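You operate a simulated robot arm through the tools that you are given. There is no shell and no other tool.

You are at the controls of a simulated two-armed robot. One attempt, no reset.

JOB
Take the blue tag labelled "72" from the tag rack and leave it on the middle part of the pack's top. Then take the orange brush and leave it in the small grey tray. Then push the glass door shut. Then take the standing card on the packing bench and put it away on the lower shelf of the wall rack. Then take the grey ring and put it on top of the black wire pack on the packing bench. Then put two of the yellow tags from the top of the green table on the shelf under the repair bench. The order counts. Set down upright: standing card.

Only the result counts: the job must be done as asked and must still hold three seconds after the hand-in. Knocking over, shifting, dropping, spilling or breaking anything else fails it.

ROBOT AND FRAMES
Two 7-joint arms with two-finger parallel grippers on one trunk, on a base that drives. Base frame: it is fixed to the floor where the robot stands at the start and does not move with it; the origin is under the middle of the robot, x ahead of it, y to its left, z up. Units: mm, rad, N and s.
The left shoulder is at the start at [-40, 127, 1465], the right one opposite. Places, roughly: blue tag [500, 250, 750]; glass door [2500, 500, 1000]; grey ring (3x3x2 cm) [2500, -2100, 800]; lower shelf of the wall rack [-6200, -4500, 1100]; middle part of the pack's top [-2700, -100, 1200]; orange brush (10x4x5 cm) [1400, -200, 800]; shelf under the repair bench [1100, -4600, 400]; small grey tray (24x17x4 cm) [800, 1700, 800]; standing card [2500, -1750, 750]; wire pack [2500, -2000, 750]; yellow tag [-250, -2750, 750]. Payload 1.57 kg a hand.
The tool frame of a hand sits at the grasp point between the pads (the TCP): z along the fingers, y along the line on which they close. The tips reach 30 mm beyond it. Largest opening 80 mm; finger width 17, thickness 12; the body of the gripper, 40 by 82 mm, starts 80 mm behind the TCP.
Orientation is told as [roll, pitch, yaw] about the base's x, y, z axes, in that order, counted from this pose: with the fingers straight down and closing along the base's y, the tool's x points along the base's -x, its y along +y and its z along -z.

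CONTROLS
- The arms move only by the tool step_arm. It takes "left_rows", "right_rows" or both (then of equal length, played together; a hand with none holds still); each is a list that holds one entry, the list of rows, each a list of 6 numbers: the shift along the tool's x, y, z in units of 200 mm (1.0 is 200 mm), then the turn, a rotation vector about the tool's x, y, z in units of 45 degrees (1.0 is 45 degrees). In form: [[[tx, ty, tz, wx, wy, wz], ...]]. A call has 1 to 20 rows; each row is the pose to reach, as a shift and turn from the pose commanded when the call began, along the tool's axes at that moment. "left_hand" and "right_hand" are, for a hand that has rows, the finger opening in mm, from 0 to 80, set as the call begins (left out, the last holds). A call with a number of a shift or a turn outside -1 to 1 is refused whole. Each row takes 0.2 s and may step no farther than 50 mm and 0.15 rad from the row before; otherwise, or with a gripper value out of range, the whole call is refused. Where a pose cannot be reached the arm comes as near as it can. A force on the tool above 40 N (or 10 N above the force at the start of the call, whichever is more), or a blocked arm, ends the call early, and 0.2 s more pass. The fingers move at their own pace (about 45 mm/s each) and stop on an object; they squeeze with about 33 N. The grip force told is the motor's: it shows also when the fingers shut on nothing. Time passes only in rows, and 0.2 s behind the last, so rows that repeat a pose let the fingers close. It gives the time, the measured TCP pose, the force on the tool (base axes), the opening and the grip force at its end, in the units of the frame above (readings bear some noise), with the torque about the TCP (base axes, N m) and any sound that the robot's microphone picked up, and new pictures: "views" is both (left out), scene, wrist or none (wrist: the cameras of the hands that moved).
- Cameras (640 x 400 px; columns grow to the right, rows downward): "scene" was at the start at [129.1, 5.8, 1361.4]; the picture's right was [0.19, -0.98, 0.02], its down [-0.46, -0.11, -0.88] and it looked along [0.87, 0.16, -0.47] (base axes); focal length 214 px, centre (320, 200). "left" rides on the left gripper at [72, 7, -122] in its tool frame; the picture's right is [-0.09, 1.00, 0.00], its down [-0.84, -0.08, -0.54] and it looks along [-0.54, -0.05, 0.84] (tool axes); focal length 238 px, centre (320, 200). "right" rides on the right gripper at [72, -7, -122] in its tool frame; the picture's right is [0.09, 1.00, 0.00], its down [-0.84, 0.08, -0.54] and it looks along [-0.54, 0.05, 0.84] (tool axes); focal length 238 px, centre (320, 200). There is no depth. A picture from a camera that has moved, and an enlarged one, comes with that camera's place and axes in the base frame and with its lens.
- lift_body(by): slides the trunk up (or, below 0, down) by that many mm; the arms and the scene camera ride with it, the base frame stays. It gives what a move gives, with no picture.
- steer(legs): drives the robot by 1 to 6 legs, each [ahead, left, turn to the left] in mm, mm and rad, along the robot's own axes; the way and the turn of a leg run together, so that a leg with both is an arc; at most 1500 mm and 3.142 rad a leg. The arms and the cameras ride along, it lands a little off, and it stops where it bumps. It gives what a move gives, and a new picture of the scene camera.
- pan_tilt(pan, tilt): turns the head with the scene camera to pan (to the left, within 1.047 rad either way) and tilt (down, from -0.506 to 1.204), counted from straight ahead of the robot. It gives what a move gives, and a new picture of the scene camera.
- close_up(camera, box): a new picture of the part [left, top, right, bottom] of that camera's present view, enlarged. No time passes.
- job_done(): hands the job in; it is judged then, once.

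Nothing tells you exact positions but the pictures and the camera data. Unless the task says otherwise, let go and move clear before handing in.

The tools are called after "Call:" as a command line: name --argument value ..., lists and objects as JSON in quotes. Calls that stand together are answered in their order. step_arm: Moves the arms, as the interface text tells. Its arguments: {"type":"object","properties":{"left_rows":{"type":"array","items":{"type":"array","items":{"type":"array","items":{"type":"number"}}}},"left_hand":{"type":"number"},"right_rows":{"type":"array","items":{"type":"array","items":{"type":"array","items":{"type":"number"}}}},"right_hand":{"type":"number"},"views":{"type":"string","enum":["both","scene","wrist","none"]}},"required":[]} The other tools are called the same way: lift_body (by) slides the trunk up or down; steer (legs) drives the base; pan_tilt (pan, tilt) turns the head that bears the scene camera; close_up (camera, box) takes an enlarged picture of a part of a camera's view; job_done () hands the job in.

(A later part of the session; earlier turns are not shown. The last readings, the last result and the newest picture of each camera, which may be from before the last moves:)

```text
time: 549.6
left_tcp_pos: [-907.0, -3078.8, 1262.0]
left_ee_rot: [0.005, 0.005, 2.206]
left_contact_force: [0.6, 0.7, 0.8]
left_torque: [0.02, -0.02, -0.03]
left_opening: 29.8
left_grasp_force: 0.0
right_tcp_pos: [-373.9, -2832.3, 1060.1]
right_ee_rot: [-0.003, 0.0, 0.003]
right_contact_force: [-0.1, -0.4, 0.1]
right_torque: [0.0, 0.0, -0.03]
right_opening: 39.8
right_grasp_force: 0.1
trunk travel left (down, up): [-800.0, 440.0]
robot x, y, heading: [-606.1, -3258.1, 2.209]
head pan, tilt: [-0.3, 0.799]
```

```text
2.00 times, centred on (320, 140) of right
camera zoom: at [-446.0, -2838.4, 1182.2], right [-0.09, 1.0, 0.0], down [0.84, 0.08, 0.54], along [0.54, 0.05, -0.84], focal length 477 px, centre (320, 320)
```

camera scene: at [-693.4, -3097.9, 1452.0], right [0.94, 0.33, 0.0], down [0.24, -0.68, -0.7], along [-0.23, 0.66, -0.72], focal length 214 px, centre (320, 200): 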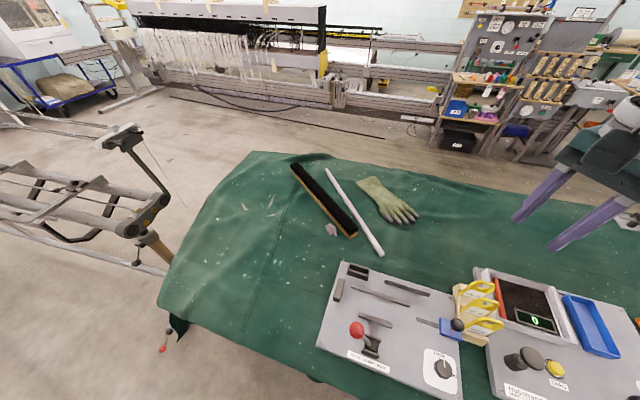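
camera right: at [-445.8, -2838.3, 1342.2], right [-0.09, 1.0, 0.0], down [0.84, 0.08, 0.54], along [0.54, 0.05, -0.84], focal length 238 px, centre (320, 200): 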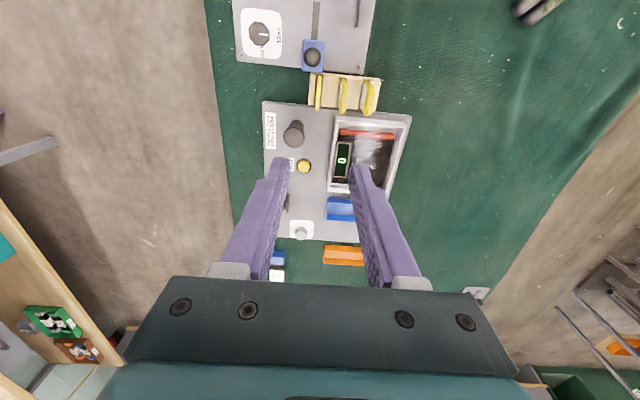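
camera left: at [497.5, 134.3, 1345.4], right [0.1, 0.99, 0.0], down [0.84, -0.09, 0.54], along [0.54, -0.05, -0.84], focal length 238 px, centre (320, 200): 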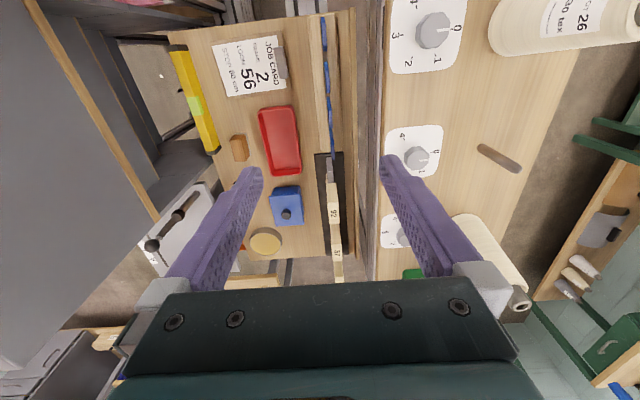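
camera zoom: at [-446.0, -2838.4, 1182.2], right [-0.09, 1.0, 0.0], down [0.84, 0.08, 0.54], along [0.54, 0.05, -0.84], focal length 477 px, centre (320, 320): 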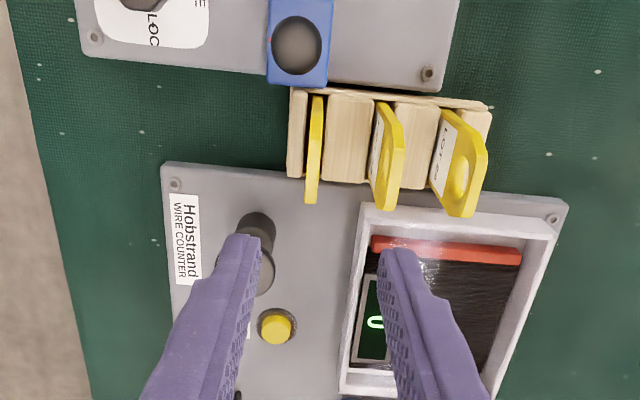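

Call:
lift_body --by -95

Call:
step_arm --right_rows '[[[-0.005, 0, 0.05, 0, 0, 0], [-0.01, 0, 0.1, 0, 0, 0], [-0.01, 0, 0.15, 0, 0, 0], [-0.01, 0, 0.15, 0, 0, 0]]]' --right_hand 36 --views "both"

Call:
close_up --camera "right" --box '[220, 60, 420, 260]'

Call:
close_up --camera "scene" --box '[440, 180, 620, 340]'

```text
time: 550.9
left_tcp_pos: [-906.9, -3077.3, 1167.0]
left_ee_rot: [0.005, 0.008, 2.206]
left_contact_force: [-0.5, -0.3, -0.2]
left_torque: [-0.02, -0.02, -0.03]
left_opening: 30.1
left_grasp_force: 0.1
right_tcp_pos: [-373.2, -2831.4, 965.9]
right_ee_rot: [-0.003, -0.001, 0.003]
right_contact_force: [-0.3, 0.2, -0.3]
right_torque: [0.0, 0.01, -0.02]
right_opening: 40.2
right_grasp_force: 0.0
trunk travel left (down, up): [-705.0, 535.0]
robot x, y, heading: [-610.3, -3256.4, 2.21]
head pan, tilt: [-0.3, 0.799]
```

```text
time: 551.9
left_tcp_pos: [-906.9, -3078.1, 1167.6]
left_ee_rot: [0.006, 0.004, 2.207]
left_contact_force: [0.7, 1.1, 0.1]
left_torque: [-0.02, -0.01, 0.03]
left_opening: 30.0
left_grasp_force: 0.1
right_tcp_pos: [-373.1, -2834.0, 934.8]
right_ee_rot: [-0.004, 0.001, 0.003]
right_contact_force: [-0.7, -0.2, -0.5]
right_torque: [-0.01, 0.0, 0.01]
right_opening: 35.8
right_grasp_force: 0.1
trunk travel left (down, up): [-705.0, 535.0]
robot x, y, heading: [-605.3, -3254.2, 2.213]
head pan, tilt: [-0.3, 0.799]
camera scene: at [-693.4, -3097.9, 1197.0], right [0.94, 0.33, 0.0], down [0.24, -0.68, -0.7], along [-0.23, 0.66, -0.72], focal length 214 px, centre (320, 200)
camera right: at [-444.2, -2838.8, 1057.0], right [-0.09, 1.0, 0.0], down [0.84, 0.08, 0.54], along [0.54, 0.05, -0.84], focal length 238 px, centre (320, 200)
```

scene: 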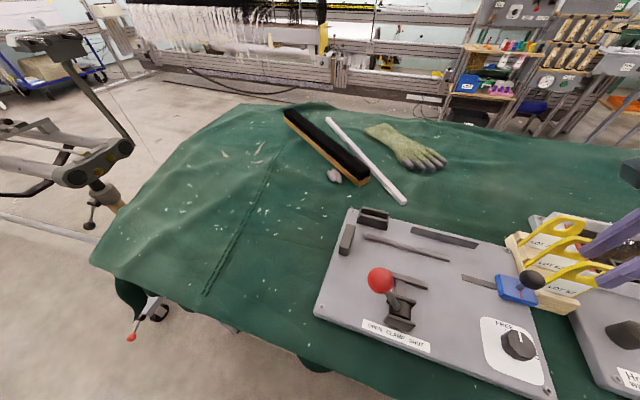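
right: 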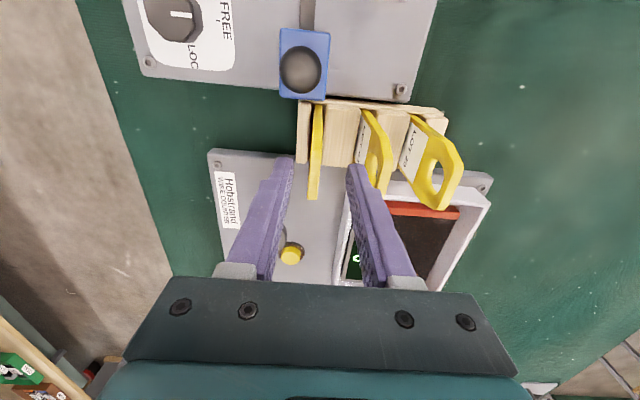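

```text
2.00 times, centred on (320, 160) of right
camera zoom: at [-444.2, -2838.8, 1057.0], right [-0.09, 1.0, 0.0], down [0.84, 0.08, 0.54], along [0.54, 0.05, -0.84], focal length 477 px, centre (320, 280)
```

zoom: 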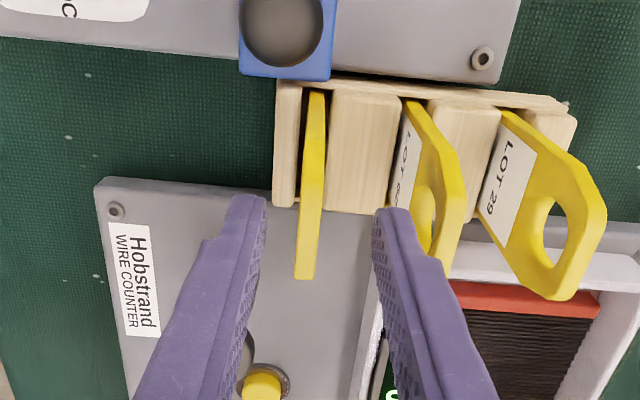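

```text
2.50 times, centred on (530, 260) of scene
camera zoom: at [-693.4, -3097.9, 1197.0], right [0.94, 0.33, 0.0], down [0.24, -0.68, -0.7], along [-0.23, 0.66, -0.72], focal length 536 px, centre (-205, 50)
```

zoom: 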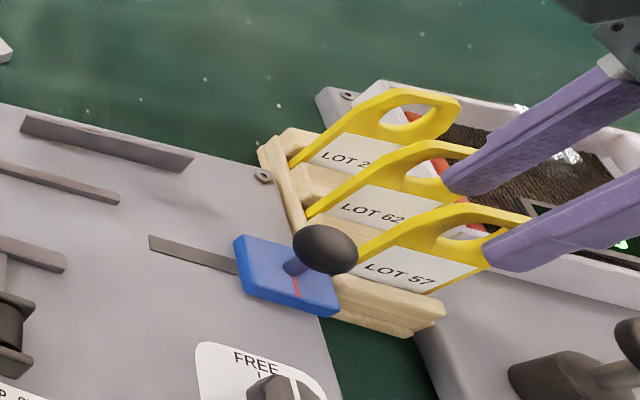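

Call:
step_arm --right_rows '[[[0.005, -0.025, 0, 0, 0, 0], [0.01, -0.025, 0.07, 0, 0, 0], [0.01, -0.025, 0.14, 0, 0, 0], [0.01, -0.025, 0.2, 0, 0, 0], [0.01, -0.025, 0.2, 0, 0, 0]]]' --right_hand 36 --views "wrist"

Call:
close_up --camera "right" --box '[220, 60, 420, 260]'

Call:
close_up --camera "scene" --box '[460, 180, 640, 340]'

```text
time: 553.1
left_tcp_pos: [-908.8, -3077.8, 1167.4]
left_ee_rot: [0.005, 0.006, 2.206]
left_contact_force: [0.4, -1.1, -0.1]
left_torque: [-0.01, 0.02, -0.06]
left_opening: 30.0
left_grasp_force: 0.1
right_tcp_pos: [-372.9, -2838.5, 896.0]
right_ee_rot: [-0.003, 0.0, 0.002]
right_contact_force: [0.0, 0.2, -0.7]
right_torque: [-0.03, 0.02, -0.02]
right_opening: 35.9
right_grasp_force: 0.0
trunk travel left (down, up): [-705.0, 535.0]
robot x, y, heading: [-608.3, -3252.9, 2.211]
head pan, tilt: [-0.3, 0.799]
camera right: at [-445.8, -2844.7, 1017.0], right [-0.09, 1.0, 0.0], down [0.84, 0.08, 0.54], along [0.54, 0.05, -0.84], focal length 238 px, centre (320, 200)
```

right: 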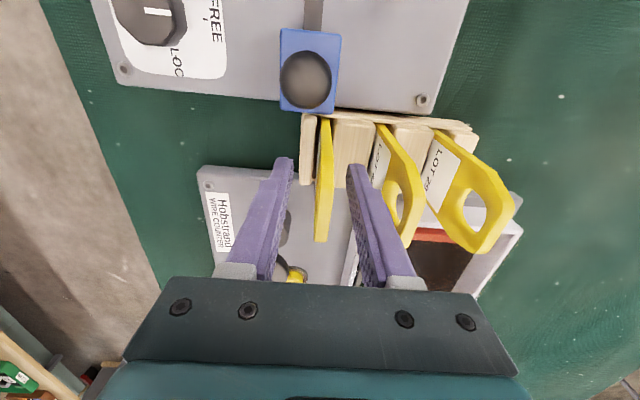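

```text
2.00 times, centred on (320, 160) of right
camera zoom: at [-445.8, -2844.7, 1017.0], right [-0.09, 1.0, 0.0], down [0.84, 0.08, 0.54], along [0.54, 0.05, -0.84], focal length 477 px, centre (320, 280)
```

zoom: 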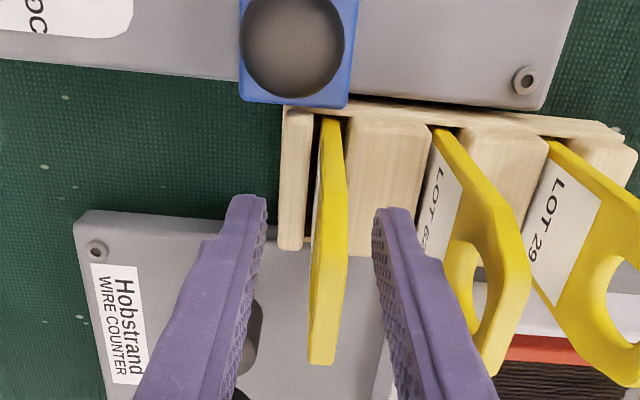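

```text
2.50 times, centred on (550, 260) of scene
camera zoom: at [-693.4, -3097.9, 1197.0], right [0.94, 0.33, 0.0], down [0.24, -0.68, -0.7], along [-0.23, 0.66, -0.72], focal length 536 px, centre (-255, 50)
```

zoom: 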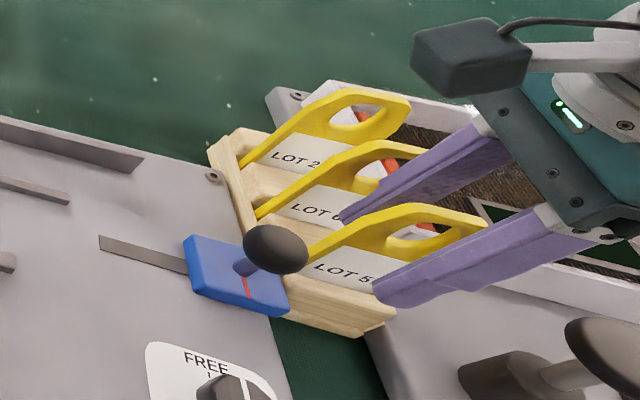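

Call:
step_arm --right_rows '[[[0, 0, 0, 0, 0, 0], [0, 0, 0, 0, 0, 0], [0, 0, 0, 0, 0, 0], [0, 0, 0, 0, 0, 0]]]' --right_hand 0 --views "none"

Call:
step_arm --right_rows '[[[0, 0, -0.05, 0, 0, 0], [0, 0, -0.15, 0, 0, 0], [0, 0, -0.25, 0, 0, 0], [0, 0, -0.4, 0, 0, 0], [0, 0, -0.55, 0, 0, 0], [0, 0, -0.7, 0, 0, 0]]]' --views "both"

```text
time: 554.1
left_tcp_pos: [-907.8, -3078.7, 1167.4]
left_ee_rot: [0.007, 0.004, 2.206]
left_contact_force: [0.7, 0.0, 0.1]
left_torque: [0.0, 0.0, 0.04]
left_opening: 30.0
left_grasp_force: 0.0
right_tcp_pos: [-374.1, -2838.4, 895.5]
right_ee_rot: [-0.004, 0.001, 0.0]
right_contact_force: [-0.4, 0.3, -0.5]
right_torque: [0.01, -0.01, 0.02]
right_opening: 6.0
right_grasp_force: 25.5
trunk travel left (down, up): [-705.0, 535.0]
robot x, y, heading: [-608.9, -3251.4, 2.208]
head pan, tilt: [-0.3, 0.799]
```

```text
time: 555.5
left_tcp_pos: [-907.3, -3078.1, 1168.8]
left_ee_rot: [0.005, 0.006, 2.206]
left_contact_force: [-1.1, 0.3, -0.7]
left_torque: [0.03, 0.01, -0.03]
left_opening: 29.9
left_grasp_force: 0.1
right_tcp_pos: [-373.0, -2835.6, 1037.6]
right_ee_rot: [-0.005, 0.001, 0.004]
right_contact_force: [-0.3, -0.5, -1.0]
right_torque: [-0.01, 0.02, 0.01]
right_opening: 5.9
right_grasp_force: 26.0
trunk travel left (down, up): [-705.0, 535.0]
robot x, y, heading: [-609.7, -3253.9, 2.211]
head pan, tilt: [-0.3, 0.799]
camera scene: at [-693.4, -3097.9, 1197.0], right [0.94, 0.33, 0.0], down [0.24, -0.68, -0.7], along [-0.23, 0.66, -0.72], focal length 214 px, centre (320, 200)
camera right: at [-446.1, -2842.2, 1158.6], right [-0.1, 1.0, 0.0], down [0.84, 0.08, 0.54], along [0.54, 0.05, -0.84], focal length 238 px, centre (320, 200)
```

scene: 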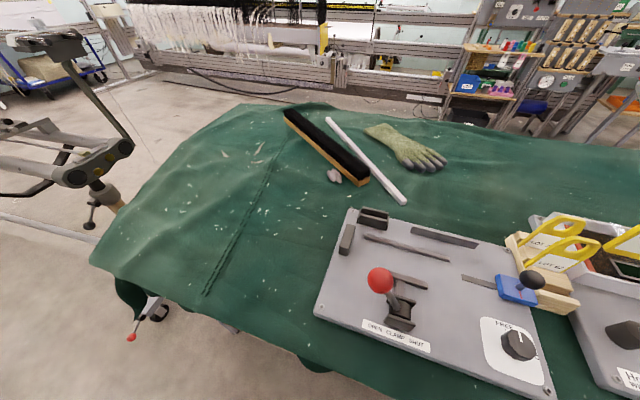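
right: 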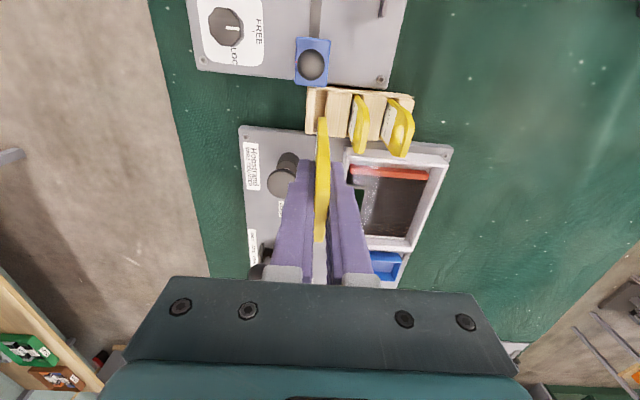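

One yellow tag (LOT 57) is in hand. I'll raise it, tuck the hand in front, and head to the repair bench.

Call:
lift_body --by 200

Call:
step_arm --right_rows '[[[0.1, -0.006, 0, 0, 0, -0.06], [0.2, -0.013, 0, 0, 0, -0.12], [0.3, -0.02, 0, 0, 0, -0.18], [0.4, -0.026, 0, 0, 0, -0.24], [0.5, -0.03, 0, 0, 0, -0.3], [0.6, -0.04, 0, 0, 0, -0.36], [0.71, -0.045, 0, 0, 0, -0.4]]]' --views "none"

Call:
step_arm --right_rows '[[[0.1, -0.04, 0, 0, 0, -0.06], [0.2, -0.08, 0, 0, 0, -0.12], [0.3, -0.12, 0, 0, 0, -0.18], [0.4, -0.16, 0, 0, 0, -0.24], [0.5, -0.2, 0, 0, 0, -0.3], [0.6, -0.24, 0, 0, 0, -0.36], [0.68, -0.26, 0, 0, 0, -0.4]]]' --views "none"

```text
time: 557.7
left_tcp_pos: [-906.9, -3079.4, 1367.9]
left_ee_rot: [0.006, 0.006, 2.205]
left_contact_force: [-0.1, 0.2, -0.6]
left_torque: [-0.01, -0.02, -0.02]
left_opening: 29.7
left_grasp_force: 0.1
right_tcp_pos: [-373.7, -2836.6, 1236.2]
right_ee_rot: [-0.004, 0.001, 0.002]
right_contact_force: [-0.7, 0.1, -0.2]
right_torque: [-0.01, 0.01, 0.03]
right_opening: 6.5
right_grasp_force: 25.8
trunk travel left (down, up): [-905.0, 335.0]
robot x, y, heading: [-606.9, -3255.4, 2.211]
head pan, tilt: [-0.3, 0.799]
```

```text
time: 559.3
left_tcp_pos: [-907.2, -3077.0, 1367.8]
left_ee_rot: [0.004, 0.006, 2.207]
left_contact_force: [0.1, -0.9, 0.0]
left_torque: [0.04, -0.01, -0.02]
left_opening: 29.9
left_grasp_force: 0.1
right_tcp_pos: [-512.6, -2842.8, 1237.9]
right_ee_rot: [0.001, -0.003, 0.31]
right_contact_force: [-0.1, 0.0, -0.4]
right_torque: [0.0, 0.01, -0.05]
right_opening: 6.2
right_grasp_force: 26.5
trunk travel left (down, up): [-905.0, 335.0]
robot x, y, heading: [-611.0, -3255.3, 2.21]
head pan, tilt: [-0.3, 0.799]
```

```text
time: 561.1
left_tcp_pos: [-906.7, -3078.0, 1366.6]
left_ee_rot: [0.007, 0.004, 2.207]
left_contact_force: [0.6, 0.0, 0.4]
left_torque: [0.04, -0.02, 0.01]
left_opening: 29.9
left_grasp_force: 0.1
right_tcp_pos: [-581.7, -2889.1, 1183.0]
right_ee_rot: [0.014, -0.101, 0.586]
right_contact_force: [-0.1, -0.3, -1.4]
right_torque: [-0.01, -0.02, 0.0]
right_opening: 6.0
right_grasp_force: 25.7
right hand out of reach, approached as far as the arm can: row 1, 2, 3, 4, 5, 6, 7
trunk travel left (down, up): [-905.0, 335.0]
robot x, y, heading: [-607.3, -3257.2, 2.211]
head pan, tilt: [-0.3, 0.799]
stopped in row 7 (right hand): the arm was blocked; the commanded pose is now the measured one
```

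Call:
steer --legs '[[-330, 0, 0], [0, 0, 1.25], [0, 0, 1.25], [0, 1000, 0], [0, 600, 0]]'

Call:
pan_tilt --pan -0.2 --tilt 0.6

```text
time: 577.2
left_tcp_pos: [1300.9, -3864.1, 1367.5]
left_ee_rot: [0.006, 0.005, -1.596]
left_contact_force: [0.4, -0.7, -0.1]
left_torque: [0.04, -0.03, -0.01]
left_opening: 30.2
left_grasp_force: 0.0
right_tcp_pos: [928.2, -3812.8, 1182.6]
right_ee_rot: [0.012, -0.103, 3.068]
right_contact_force: [-0.2, 0.1, -0.4]
right_torque: [0.01, 0.01, 0.0]
right_opening: 6.3
right_grasp_force: 25.9
trunk travel left (down, up): [-905.0, 335.0]
robot x, y, heading: [1176.1, -3544.4, -1.594]
head pan, tilt: [-0.3, 0.799]
camera scene: at [1146.7, -3715.5, 1397.0], right [-0.95, 0.32, 0.0], down [0.23, 0.68, -0.7], along [-0.22, -0.66, -0.72], focal length 214 px, centre (320, 200)
```

scene: 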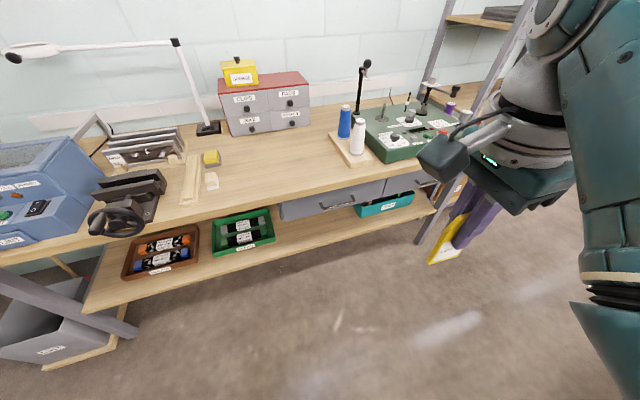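

```text
time: 577.9
left_tcp_pos: [1301.1, -3864.1, 1367.4]
left_ee_rot: [0.006, 0.005, -1.597]
left_contact_force: [-0.1, 0.3, -0.5]
left_torque: [0.02, -0.01, 0.03]
left_opening: 29.8
left_grasp_force: 0.2
right_tcp_pos: [926.4, -3814.0, 1183.2]
right_ee_rot: [0.014, -0.103, 3.068]
right_contact_force: [-0.2, 0.4, 0.0]
right_torque: [0.02, 0.01, -0.03]
right_opening: 6.3
right_grasp_force: 26.1
trunk travel left (down, up): [-905.0, 335.0]
robot x, y, heading: [1172.9, -3543.0, -1.595]
head pan, tilt: [-0.201, 0.6]
camera scene: at [1152.7, -3725.1, 1413.9], right [-0.98, 0.22, 0.0], down [0.13, 0.55, -0.82], along [-0.18, -0.8, -0.57], focal length 214 px, centre (320, 200)
```

scene: 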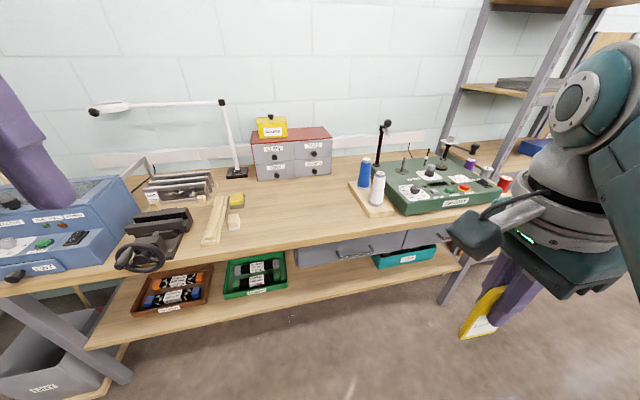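

The shelf under the repair bench has a free stretch around x≈750–1150 between the green tray and the teal box. I'll extend the hand and tilt it forward as I did for tag 72.

Call:
step_arm --right_rows '[[[0.04, 0.09, 0, 0, 0.03, 0], [0.08, 0.18, 0, 0, 0.06, 0], [0.12, 0.27, 0, 0, 0.1, 0], [0.16, 0.36, 0, 0, 0.13, 0], [0.2, 0.45, 0, 0, 0.13, 0], [0.25, 0.55, 0, 0, 0.13, 0]]]' --views "none"

Call:
step_arm --right_rows '[[[0, 0.05, 0, -0.15, 0, 0], [0, 0.1, 0, -0.3, 0, 0], [0, 0.15, 0, -0.45, 0, 0], [0, 0.2, 0, -0.6, 0, 0], [0, 0.25, 0, -0.75, 0, 0], [0, 0.3, 0, -0.9, 0, 0]]]' --views "scene"

```text
time: 579.3
left_tcp_pos: [1301.7, -3863.9, 1368.5]
left_ee_rot: [0.004, 0.006, -1.595]
left_contact_force: [-0.4, -1.4, -0.3]
left_torque: [-0.02, 0.01, 0.02]
left_opening: 30.2
left_grasp_force: 0.1
right_tcp_pos: [971.0, -3927.6, 1178.7]
right_ee_rot: [0.012, 0.004, 3.07]
right_contact_force: [0.4, -0.1, 1.3]
right_torque: [-0.02, -0.02, -0.01]
right_opening: 6.3
right_grasp_force: 25.6
trunk travel left (down, up): [-905.0, 335.0]
robot x, y, heading: [1174.7, -3540.4, -1.591]
head pan, tilt: [-0.201, 0.6]
```

```text
time: 580.9
left_tcp_pos: [1302.0, -3863.9, 1366.7]
left_ee_rot: [0.004, 0.006, -1.595]
left_contact_force: [0.2, -0.2, -0.7]
left_torque: [-0.02, 0.0, -0.02]
left_opening: 30.2
left_grasp_force: 0.1
right_tcp_pos: [920.6, -3991.0, 1189.5]
right_ee_rot: [0.744, -0.085, 3.032]
right_contact_force: [0.4, -0.1, -0.7]
right_torque: [0.02, -0.03, 0.01]
right_opening: 6.3
right_grasp_force: 26.2
trunk travel left (down, up): [-905.0, 335.0]
robot x, y, heading: [1171.7, -3544.2, -1.596]
head pan, tilt: [-0.201, 0.6]
stopped in row 6 (right hand): the arm was blocked; the commanded pose is now the measured one
camera scene: at [1152.7, -3725.2, 1413.9], right [-0.98, 0.22, 0.0], down [0.12, 0.55, -0.83], along [-0.18, -0.8, -0.56], focal length 214 px, centre (320, 200)
```

scene: 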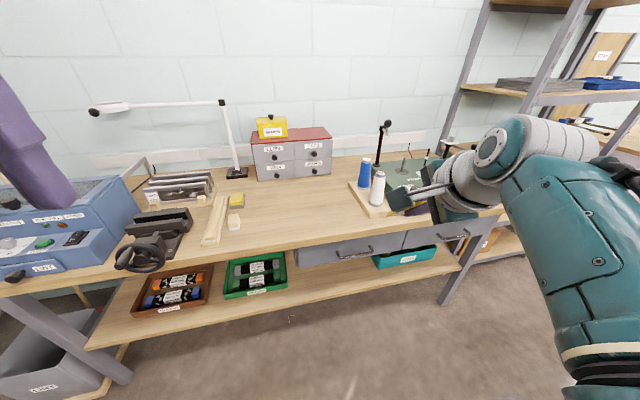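

Call:
step_arm --right_rows '[[[0.1, 0, -0.02, -0.1, 0.02, 0.02], [0.2, 0, -0.05, -0.2, 0.05, 0.05], [0.3, 0, -0.05, -0.3, 0.08, 0.08], [0.3, 0, -0.05, -0.3, 0.08, 0.08]]]' --views "scene"

Call:
close_up --camera "scene" --box '[340, 120, 560, 280]'

```text
time: 582.1
left_tcp_pos: [1300.6, -3863.3, 1368.3]
left_ee_rot: [0.004, 0.006, -1.595]
left_contact_force: [0.5, -0.1, 1.1]
left_torque: [-0.01, -0.03, 0.0]
left_opening: 29.9
left_grasp_force: 0.1
right_tcp_pos: [940.5, -3993.0, 1195.3]
right_ee_rot: [1.0, -0.095, 3.025]
right_contact_force: [0.1, 0.2, -0.6]
right_torque: [0.02, -0.01, -0.02]
right_opening: 6.2
right_grasp_force: 25.7
trunk travel left (down, up): [-905.0, 335.0]
robot x, y, heading: [1174.4, -3541.1, -1.591]
head pan, tilt: [-0.201, 0.6]
stopped in row 4 (right hand): the arm was blocked; the commanded pose is now the measured one
camera scene: at [1152.7, -3725.2, 1413.9], right [-0.98, 0.22, 0.0], down [0.12, 0.55, -0.83], along [-0.18, -0.8, -0.56], focal length 214 px, centre (320, 200)
```

scene: 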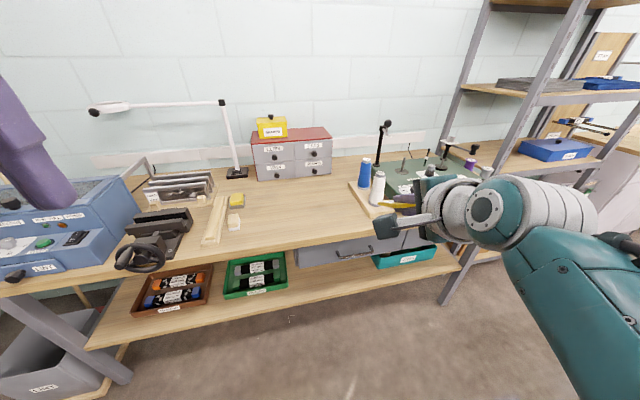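

```text
2.50 times, centred on (450, 200) of scene
camera zoom: at [1152.7, -3725.2, 1413.9], right [-0.98, 0.22, 0.0], down [0.12, 0.55, -0.83], along [-0.18, -0.8, -0.56], focal length 536 px, centre (-5, 200)
```

zoom: 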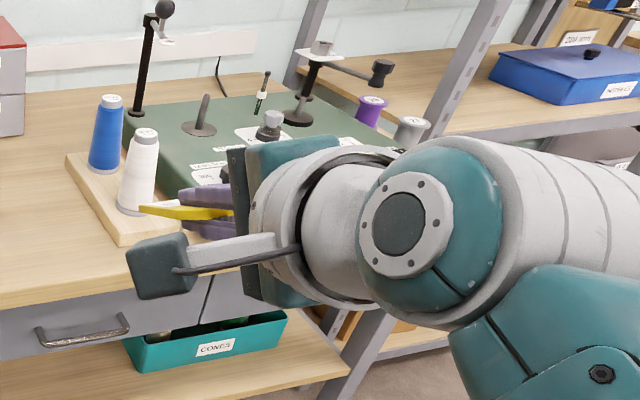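

Call:
lift_body --by -350

Call:
lift_body --by -290

Call:
pan_tilt --pan -0.2 --tilt 0.4

```text
time: 585.5
left_tcp_pos: [1300.5, -3863.2, 1017.2]
left_ee_rot: [0.006, 0.006, -1.595]
left_contact_force: [-0.1, -0.1, 0.3]
left_torque: [-0.05, -0.02, -0.04]
left_opening: 30.0
left_grasp_force: 0.0
right_tcp_pos: [940.6, -3992.4, 844.5]
right_ee_rot: [0.998, -0.096, 3.025]
right_contact_force: [-0.1, 0.1, -0.6]
right_torque: [0.01, 0.0, -0.02]
right_opening: 6.3
right_grasp_force: 26.1
trunk travel left (down, up): [-555.0, 685.0]
robot x, y, heading: [1178.1, -3537.9, -1.59]
head pan, tilt: [-0.201, 0.6]
```

```text
time: 588.4
left_tcp_pos: [1301.9, -3864.3, 727.4]
left_ee_rot: [0.005, 0.006, -1.596]
left_contact_force: [-0.2, -0.4, -0.2]
left_torque: [-0.02, 0.03, 0.02]
left_opening: 30.2
left_grasp_force: 0.0
right_tcp_pos: [940.8, -3991.8, 554.8]
right_ee_rot: [0.999, -0.095, 3.025]
right_contact_force: [0.7, 0.0, -0.1]
right_torque: [0.03, 0.0, 0.03]
right_opening: 6.0
right_grasp_force: 25.7
trunk travel left (down, up): [-265.0, 975.0]
robot x, y, heading: [1171.9, -3541.0, -1.596]
head pan, tilt: [-0.201, 0.6]
```

```text
time: 589.2
left_tcp_pos: [1301.5, -3863.5, 727.5]
left_ee_rot: [0.006, 0.006, -1.595]
left_contact_force: [-0.6, -0.2, 1.1]
left_torque: [0.01, 0.01, 0.0]
left_opening: 29.9
left_grasp_force: 0.0
right_tcp_pos: [941.1, -3992.9, 555.0]
right_ee_rot: [0.995, -0.098, 3.025]
right_contact_force: [-0.2, 0.4, 0.2]
right_torque: [0.02, 0.01, -0.02]
right_opening: 6.3
right_grasp_force: 25.6
trunk travel left (down, up): [-265.0, 975.0]
robot x, y, heading: [1175.0, -3539.6, -1.594]
head pan, tilt: [-0.201, 0.4]
camera scene: at [1151.8, -3729.3, 792.1], right [-0.98, 0.22, 0.0], down [0.09, 0.38, -0.92], along [-0.2, -0.9, -0.39], focal length 214 px, centre (320, 200)
```

scene: 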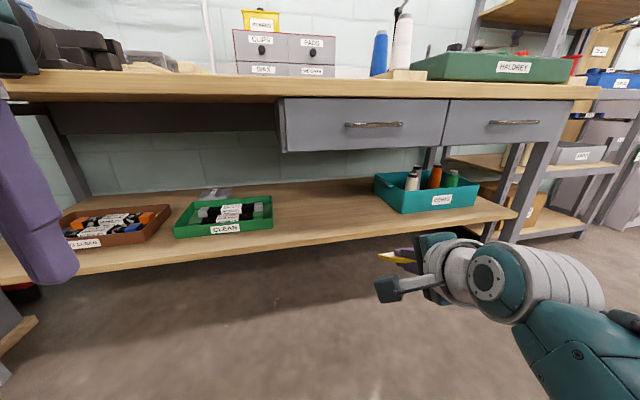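

From this low viewpoint the shelf is at z≈420 with its front edge at y≈-4314, and the free space is clear. I'll tuck the left hand back and drive forward so the tag is over the shelf.

Call:
step_arm --left_rows '[[[0.1, 0, 0.1, 0, 0, 0], [0.2, 0, 0.25, 0, 0, 0], [0.3, 0, 0.4, 0, 0, 0], [0.4, 0, 0.55, 0, 0, 0], [0.5, 0, 0.7, 0, 0, 0]]]' --views "none"

Call:
steer --legs '[[200, 70, 0.02]]'

```text
time: 590.4
left_tcp_pos: [1304.3, -3764.7, 588.5]
left_ee_rot: [0.005, 0.006, -1.595]
left_contact_force: [0.8, 0.4, -0.3]
left_torque: [-0.02, 0.02, -0.02]
left_opening: 30.1
left_grasp_force: 0.1
right_tcp_pos: [941.1, -3991.3, 554.7]
right_ee_rot: [0.996, -0.095, 3.025]
right_contact_force: [0.1, -0.5, 0.5]
right_torque: [0.01, 0.0, 0.0]
right_opening: 6.1
right_grasp_force: 26.4
trunk travel left (down, up): [-265.0, 975.0]
robot x, y, heading: [1171.5, -3541.4, -1.59]
head pan, tilt: [-0.201, 0.4]
```

```text
time: 592.0
left_tcp_pos: [1378.0, -3955.8, 588.5]
left_ee_rot: [0.007, 0.006, -1.572]
left_contact_force: [-0.5, -0.1, 0.1]
left_torque: [0.02, 0.0, -0.02]
left_opening: 29.9
left_grasp_force: 0.1
right_tcp_pos: [1018.5, -4192.0, 556.4]
right_ee_rot: [0.995, -0.096, 3.045]
right_contact_force: [-0.2, 0.4, 0.0]
right_torque: [0.01, -0.03, 0.0]
right_opening: 6.3
right_grasp_force: 25.7
trunk travel left (down, up): [-265.0, 975.0]
robot x, y, heading: [1242.0, -3733.7, -1.572]
head pan, tilt: [-0.201, 0.4]
camera scene: at [1225.1, -3924.5, 792.1], right [-0.98, 0.2, 0.0], down [0.08, 0.38, -0.92], along [-0.18, -0.9, -0.39], focal length 214 px, centre (320, 200)
```

scene: 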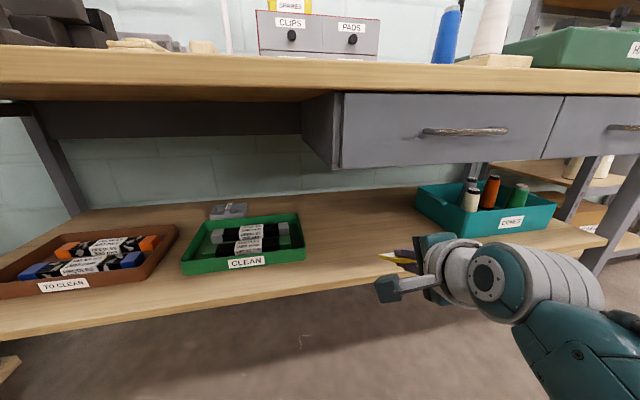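

Call:
steer --legs '[[170, 0, 0]]'

Call:
pan_tilt --pan -0.45 --tilt 0.75

Call:
close_up --camera "right" --box '[0, 0, 640, 400]'

```text
time: 593.5
left_tcp_pos: [1379.5, -4127.0, 588.9]
left_ee_rot: [0.006, 0.007, -1.573]
left_contact_force: [-0.1, 0.6, -0.7]
left_torque: [0.0, -0.02, 0.0]
left_opening: 30.0
left_grasp_force: 0.2
right_tcp_pos: [1017.9, -4362.8, 554.6]
right_ee_rot: [0.996, -0.103, 3.049]
right_contact_force: [-0.7, 0.1, 0.3]
right_torque: [0.02, 0.02, 0.04]
right_opening: 6.0
right_grasp_force: 25.5
trunk travel left (down, up): [-265.0, 975.0]
robot x, y, heading: [1243.9, -3902.6, -1.568]
head pan, tilt: [-0.201, 0.4]
camera scene: at [1226.0, -4094.9, 792.1], right [-0.98, 0.2, 0.0], down [0.08, 0.38, -0.92], along [-0.18, -0.9, -0.39], focal length 214 px, centre (320, 200)
```

scene: 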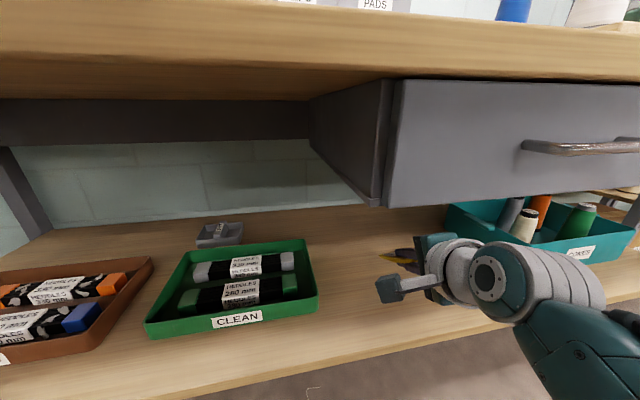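

```text
time: 594.3
left_tcp_pos: [1379.4, -4126.4, 589.1]
left_ee_rot: [0.005, 0.008, -1.57]
left_contact_force: [0.0, 0.0, 1.1]
left_torque: [0.03, -0.01, 0.01]
left_opening: 29.5
left_grasp_force: 0.1
right_tcp_pos: [1019.2, -4362.5, 554.7]
right_ee_rot: [0.999, -0.102, 3.048]
right_contact_force: [0.0, -0.4, -0.6]
right_torque: [0.05, 0.01, 0.02]
right_opening: 6.1
right_grasp_force: 25.5
trunk travel left (down, up): [-265.0, 975.0]
robot x, y, heading: [1242.7, -3905.9, -1.566]
head pan, tilt: [-0.45, 0.75]
camera scene: at [1208.4, -4078.9, 761.1], right [-0.9, 0.43, 0.0], down [0.29, 0.61, -0.73], along [-0.32, -0.66, -0.68], focal length 214 px, centre (320, 200)
```

scene: 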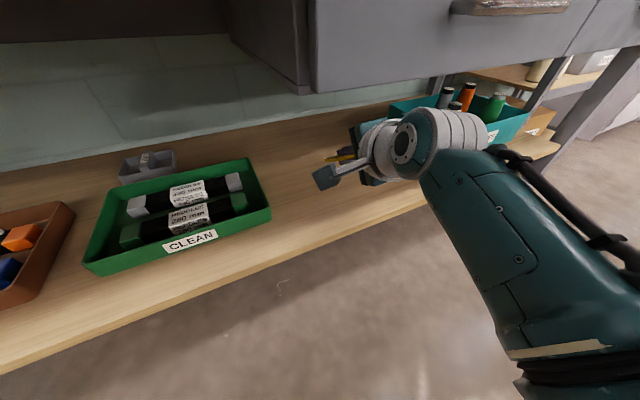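

```text
1.00 times, centred on (320, 200) of right (not enlarged: the box is as wide or as high as the picture)
camera zoom: at [1105.7, -4264.4, 607.9], right [0.13, -0.55, 0.82], down [-0.75, 0.49, 0.44], along [-0.64, -0.68, -0.36], focal length 238 px, centre (320, 200)
```

zoom: 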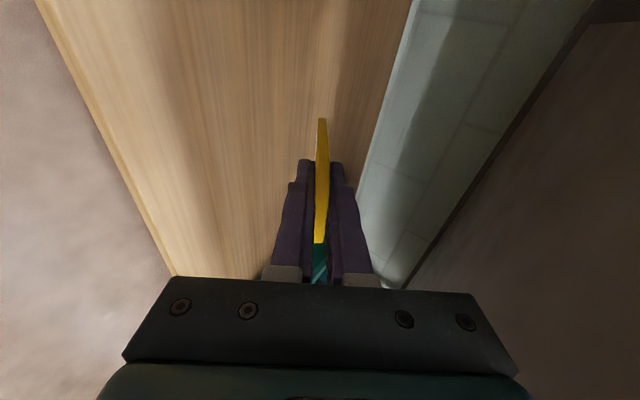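

Call:
step_arm --right_rows '[[[0, -0.06, 0.04, 0, 0, 0], [0, -0.12, 0.08, 0, 0, 0], [0, -0.18, 0.12, 0, 0, 0], [0, -0.24, 0.155, 0, 0, 0], [0, -0.28, 0.18, 0, 0, 0], [0, -0.31, 0.2, 0, 0, 0], [0, -0.34, 0.22, 0, 0, 0]]]' --views "both"

Call:
close_up --camera "scene" --box '[260, 90, 460, 230]'

```text
time: 595.9
left_tcp_pos: [1380.0, -4125.7, 587.8]
left_ee_rot: [0.005, 0.008, -1.571]
left_contact_force: [0.2, -0.8, 0.0]
left_torque: [-0.01, 0.0, 0.03]
left_opening: 30.0
left_grasp_force: 0.0
right_tcp_pos: [1010.6, -4362.6, 474.8]
right_ee_rot: [0.999, -0.101, 3.048]
right_contact_force: [0.2, 0.0, -0.7]
right_torque: [-0.01, 0.05, 0.02]
right_opening: 6.0
right_grasp_force: 26.0
trunk travel left (down, up): [-265.0, 975.0]
robot x, y, heading: [1243.7, -3905.4, -1.564]
head pan, tilt: [-0.45, 0.75]
camera scene: at [1208.3, -4079.0, 761.0], right [-0.9, 0.43, 0.0], down [0.29, 0.61, -0.73], along [-0.32, -0.66, -0.68], focal length 214 px, centre (320, 200)
camera right: at [1097.7, -4264.4, 528.0], right [0.12, -0.55, 0.82], down [-0.75, 0.49, 0.44], along [-0.64, -0.68, -0.36], focal length 238 px, centre (320, 200)
```

scene: 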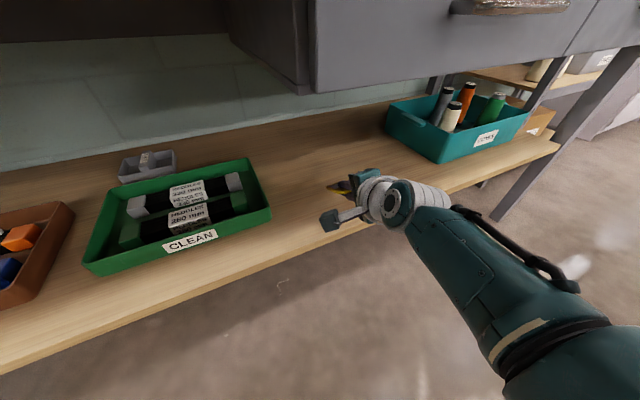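
right: 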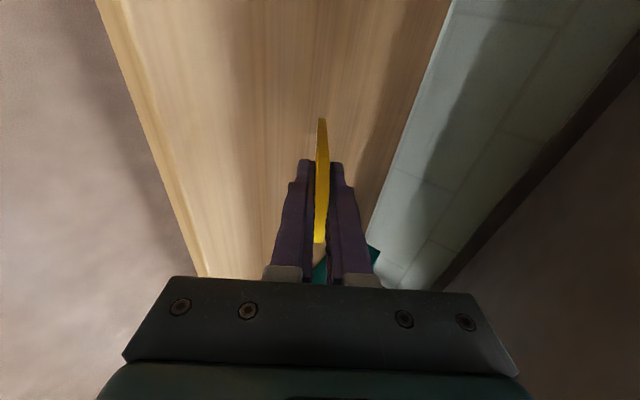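

```text
2.86 times, centred on (360, 160) of scene
camera zoom: at [1208.3, -4079.0, 761.0], right [-0.9, 0.43, 0.0], down [0.29, 0.61, -0.73], along [-0.32, -0.66, -0.68], focal length 613 px, centre (206, 314)
```

zoom: 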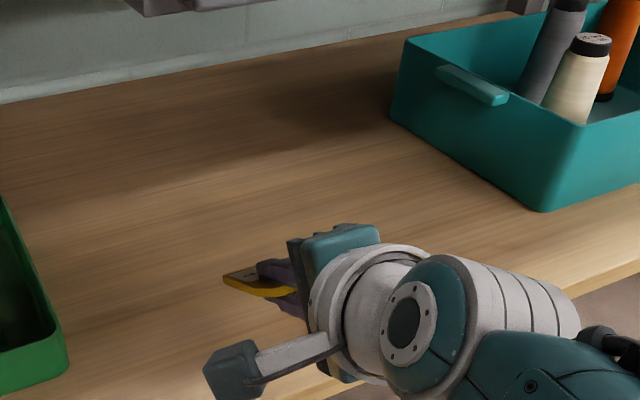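

Call:
steer --legs '[[55, 0, 0]]'

Call:
step_arm --right_rows '[[[0, -0.025, 0.016, 0, 0, 0], [0, -0.05, 0.032, 0, 0, 0], [0, -0.075, 0.048, 0, 0, 0], [0, -0.1, 0.064, 0, 0, 0], [0, -0.125, 0.08, 0, 0, 0], [0, -0.15, 0.096, 0, 0, 0]]]' --views "scene"

Call:
close_up --camera "scene" --box '[260, 90, 460, 230]'

```text
time: 596.8
left_tcp_pos: [1379.1, -4136.2, 584.6]
left_ee_rot: [0.003, 0.02, -1.56]
left_contact_force: [0.1, -1.0, 0.8]
left_torque: [0.0, -0.03, 0.02]
left_opening: 30.0
left_grasp_force: 0.1
right_tcp_pos: [1010.9, -4373.9, 468.9]
right_ee_rot: [0.985, -0.106, 3.057]
right_contact_force: [0.9, -0.5, -0.4]
right_torque: [0.02, 0.03, -0.02]
right_opening: 6.2
right_grasp_force: 26.2
trunk travel left (down, up): [-265.0, 975.0]
robot x, y, heading: [1246.8, -3932.2, -1.559]
head pan, tilt: [-0.45, 0.75]
stopped in leg 1: the robot was blocked; the commanded pose is now the measured one
camera scene: at [1207.5, -4092.0, 758.2], right [-0.91, 0.42, 0.01], down [0.29, 0.63, -0.72], along [-0.31, -0.65, -0.69], focal length 214 px, centre (320, 200)
```

scene: 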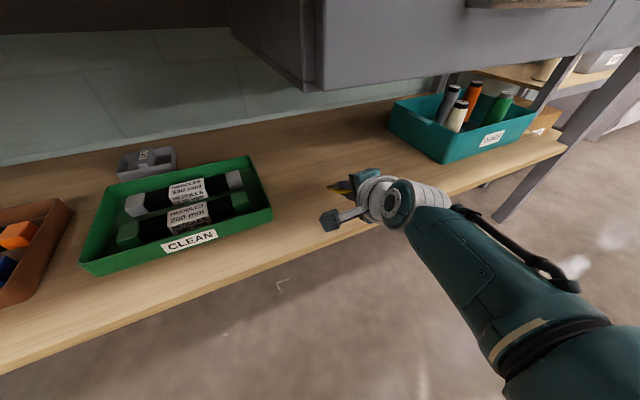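

```text
time: 598.2
left_tcp_pos: [1378.6, -4133.5, 584.6]
left_ee_rot: [0.003, 0.025, -1.564]
left_contact_force: [-0.8, 1.0, -0.2]
left_torque: [0.01, -0.05, -0.01]
left_opening: 30.2
left_grasp_force: 0.0
right_tcp_pos: [1005.5, -4371.2, 437.7]
right_ee_rot: [0.994, -0.107, 3.051]
right_contact_force: [-1.9, 7.1, 28.1]
right_torque: [-1.93, -0.32, 0.01]
right_opening: 14.7
right_grasp_force: 30.8
trunk travel left (down, up): [-265.0, 975.0]
robot x, y, heading: [1242.8, -3937.7, -1.561]
head pan, tilt: [-0.45, 0.75]
camera scene: at [1207.4, -4090.8, 758.8], right [-0.9, 0.43, 0.01], down [0.29, 0.63, -0.72], along [-0.31, -0.65, -0.69], focal length 214 px, centre (320, 200)
```

scene: 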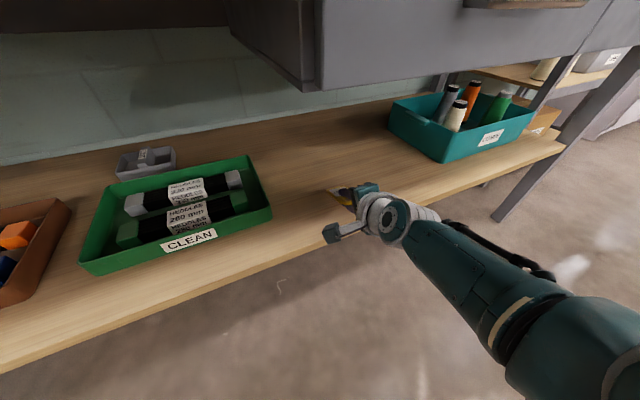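

```text
2.86 times, centred on (360, 160) of scene
camera zoom: at [1207.4, -4090.8, 758.8], right [-0.9, 0.43, 0.01], down [0.29, 0.63, -0.72], along [-0.31, -0.65, -0.69], focal length 613 px, centre (206, 314)
```

zoom: 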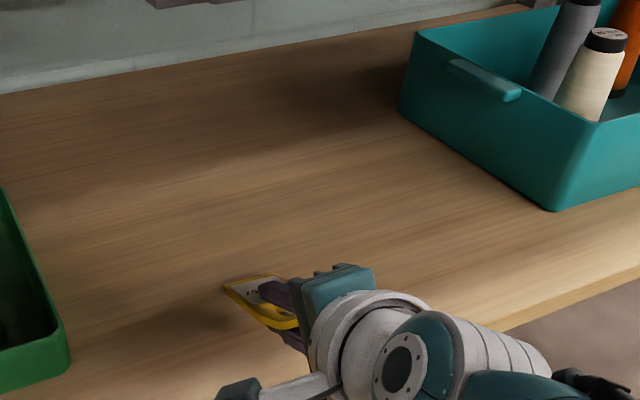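

The tag is down on the shelf. I'll open, then draw the hand back.

Call:
step_arm --right_rows '[[[0, 0.025, -0.016, 0, 0, 0], [0, 0.025, -0.016, 0, 0, 0], [0, 0.025, -0.016, 0, 0, 0]]]' --right_hand 34 --views "both"

Call:
close_up --camera "scene" --box '[260, 90, 460, 230]'

```text
time: 599.0
left_tcp_pos: [1379.3, -4133.2, 585.1]
left_ee_rot: [0.004, 0.025, -1.565]
left_contact_force: [-0.5, 0.4, -0.3]
left_torque: [0.03, -0.04, 0.01]
left_opening: 30.0
left_grasp_force: 0.0
right_tcp_pos: [1008.8, -4370.6, 439.1]
right_ee_rot: [0.981, -0.102, 3.056]
right_contact_force: [-3.7, 1.4, 6.6]
right_torque: [-0.06, 0.12, -0.06]
right_opening: 28.8
right_grasp_force: 0.1
trunk travel left (down, up): [-265.0, 975.0]
robot x, y, heading: [1241.6, -3939.2, -1.562]
head pan, tilt: [-0.45, 0.75]
camera scene: at [1208.0, -4090.7, 758.0], right [-0.9, 0.43, 0.01], down [0.29, 0.63, -0.72], along [-0.31, -0.65, -0.69], focal length 214 px, centre (320, 200)
camera right: at [1095.0, -4272.1, 493.2], right [0.13, -0.57, 0.81], down [-0.76, 0.47, 0.45], along [-0.64, -0.67, -0.37], focal length 238 px, centre (320, 200)
```

scene: 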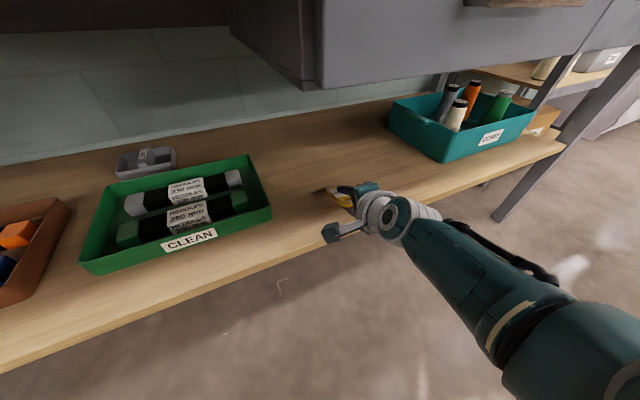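
right: 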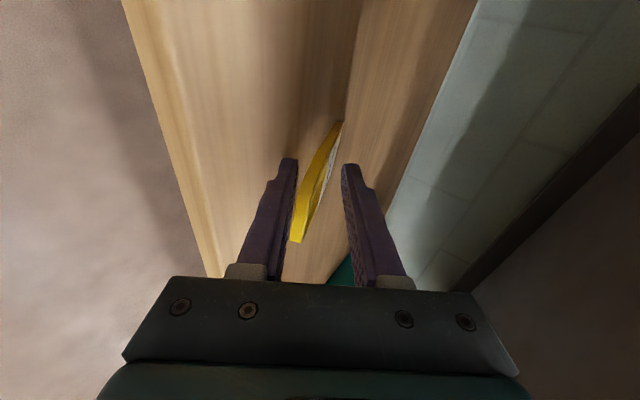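

```text
2.86 times, centred on (360, 160) of scene
camera zoom: at [1208.0, -4090.7, 758.0], right [-0.9, 0.43, 0.01], down [0.29, 0.63, -0.72], along [-0.31, -0.65, -0.69], focal length 613 px, centre (206, 314)
```

zoom: 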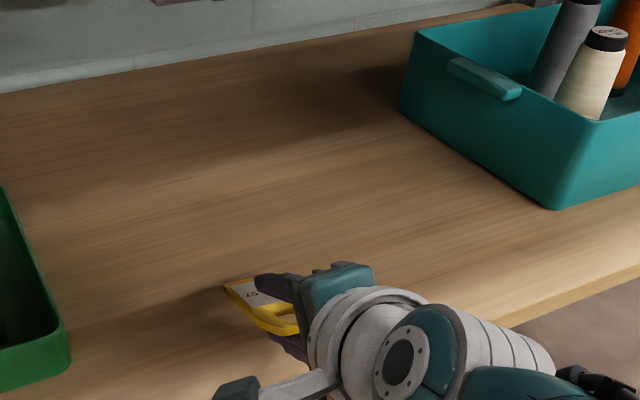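

Call:
step_arm --right_rows '[[[0, 0.012, -0.008, 0, 0, 0], [0, -0.08, -0.16, 0, 0, 0], [0, -0.18, -0.33, 0, 0, 0], [0, -0.29, -0.5, 0, 0, 0], [0, -0.4, -0.67, 0, 0, 0]]]' --right_hand 34 --views "both"

Call:
close_up --camera "scene" --box '[260, 90, 460, 230]'

```text
time: 600.2
left_tcp_pos: [1379.5, -4133.4, 585.2]
left_ee_rot: [0.005, 0.025, -1.564]
left_contact_force: [-0.1, 0.3, 0.4]
left_torque: [0.0, -0.01, 0.01]
left_opening: 29.9
left_grasp_force: 0.1
right_tcp_pos: [1010.0, -4220.6, 451.1]
right_ee_rot: [0.995, -0.135, 3.061]
right_contact_force: [-0.3, -0.5, 1.0]
right_torque: [0.0, 0.02, 0.05]
right_opening: 33.9
right_grasp_force: 0.0
trunk travel left (down, up): [-265.0, 975.0]
robot x, y, heading: [1243.6, -3935.8, -1.559]
head pan, tilt: [-0.45, 0.75]
camera scene: at [1208.0, -4090.7, 758.2], right [-0.9, 0.43, 0.01], down [0.29, 0.63, -0.72], along [-0.31, -0.65, -0.69], focal length 214 px, centre (320, 200)
camera right: at [1096.8, -4120.5, 501.5], right [0.16, -0.56, 0.82], down [-0.74, 0.47, 0.47], along [-0.65, -0.68, -0.34], focal length 238 px, centre (320, 200)
```

scene: 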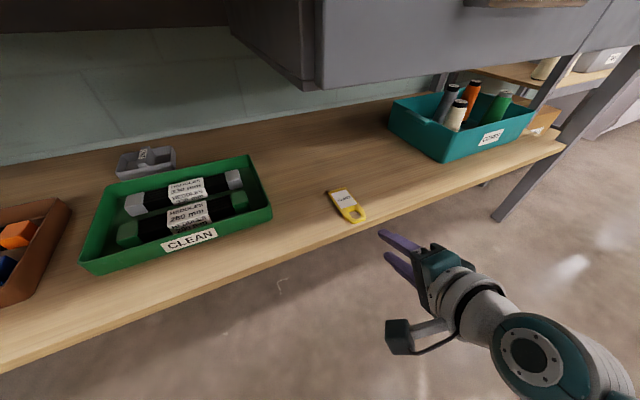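
right: 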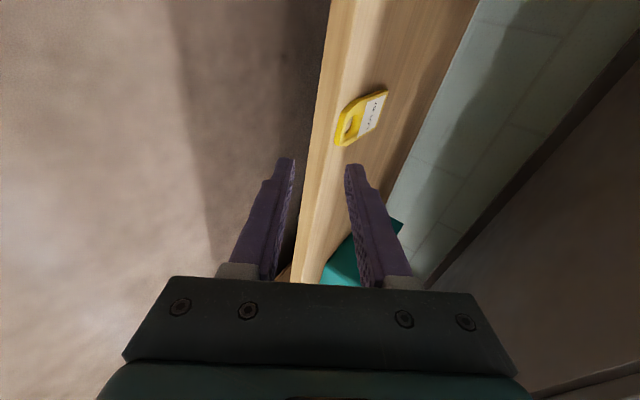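

```text
2.86 times, centred on (360, 160) of scene
camera zoom: at [1208.0, -4090.7, 758.2], right [-0.9, 0.43, 0.01], down [0.29, 0.63, -0.72], along [-0.31, -0.65, -0.69], focal length 613 px, centre (206, 314)
```

zoom: 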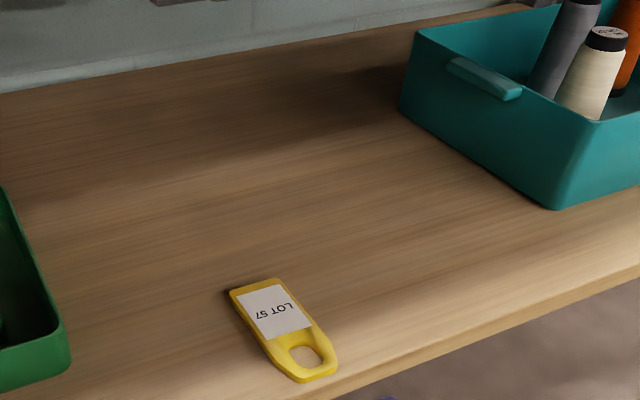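

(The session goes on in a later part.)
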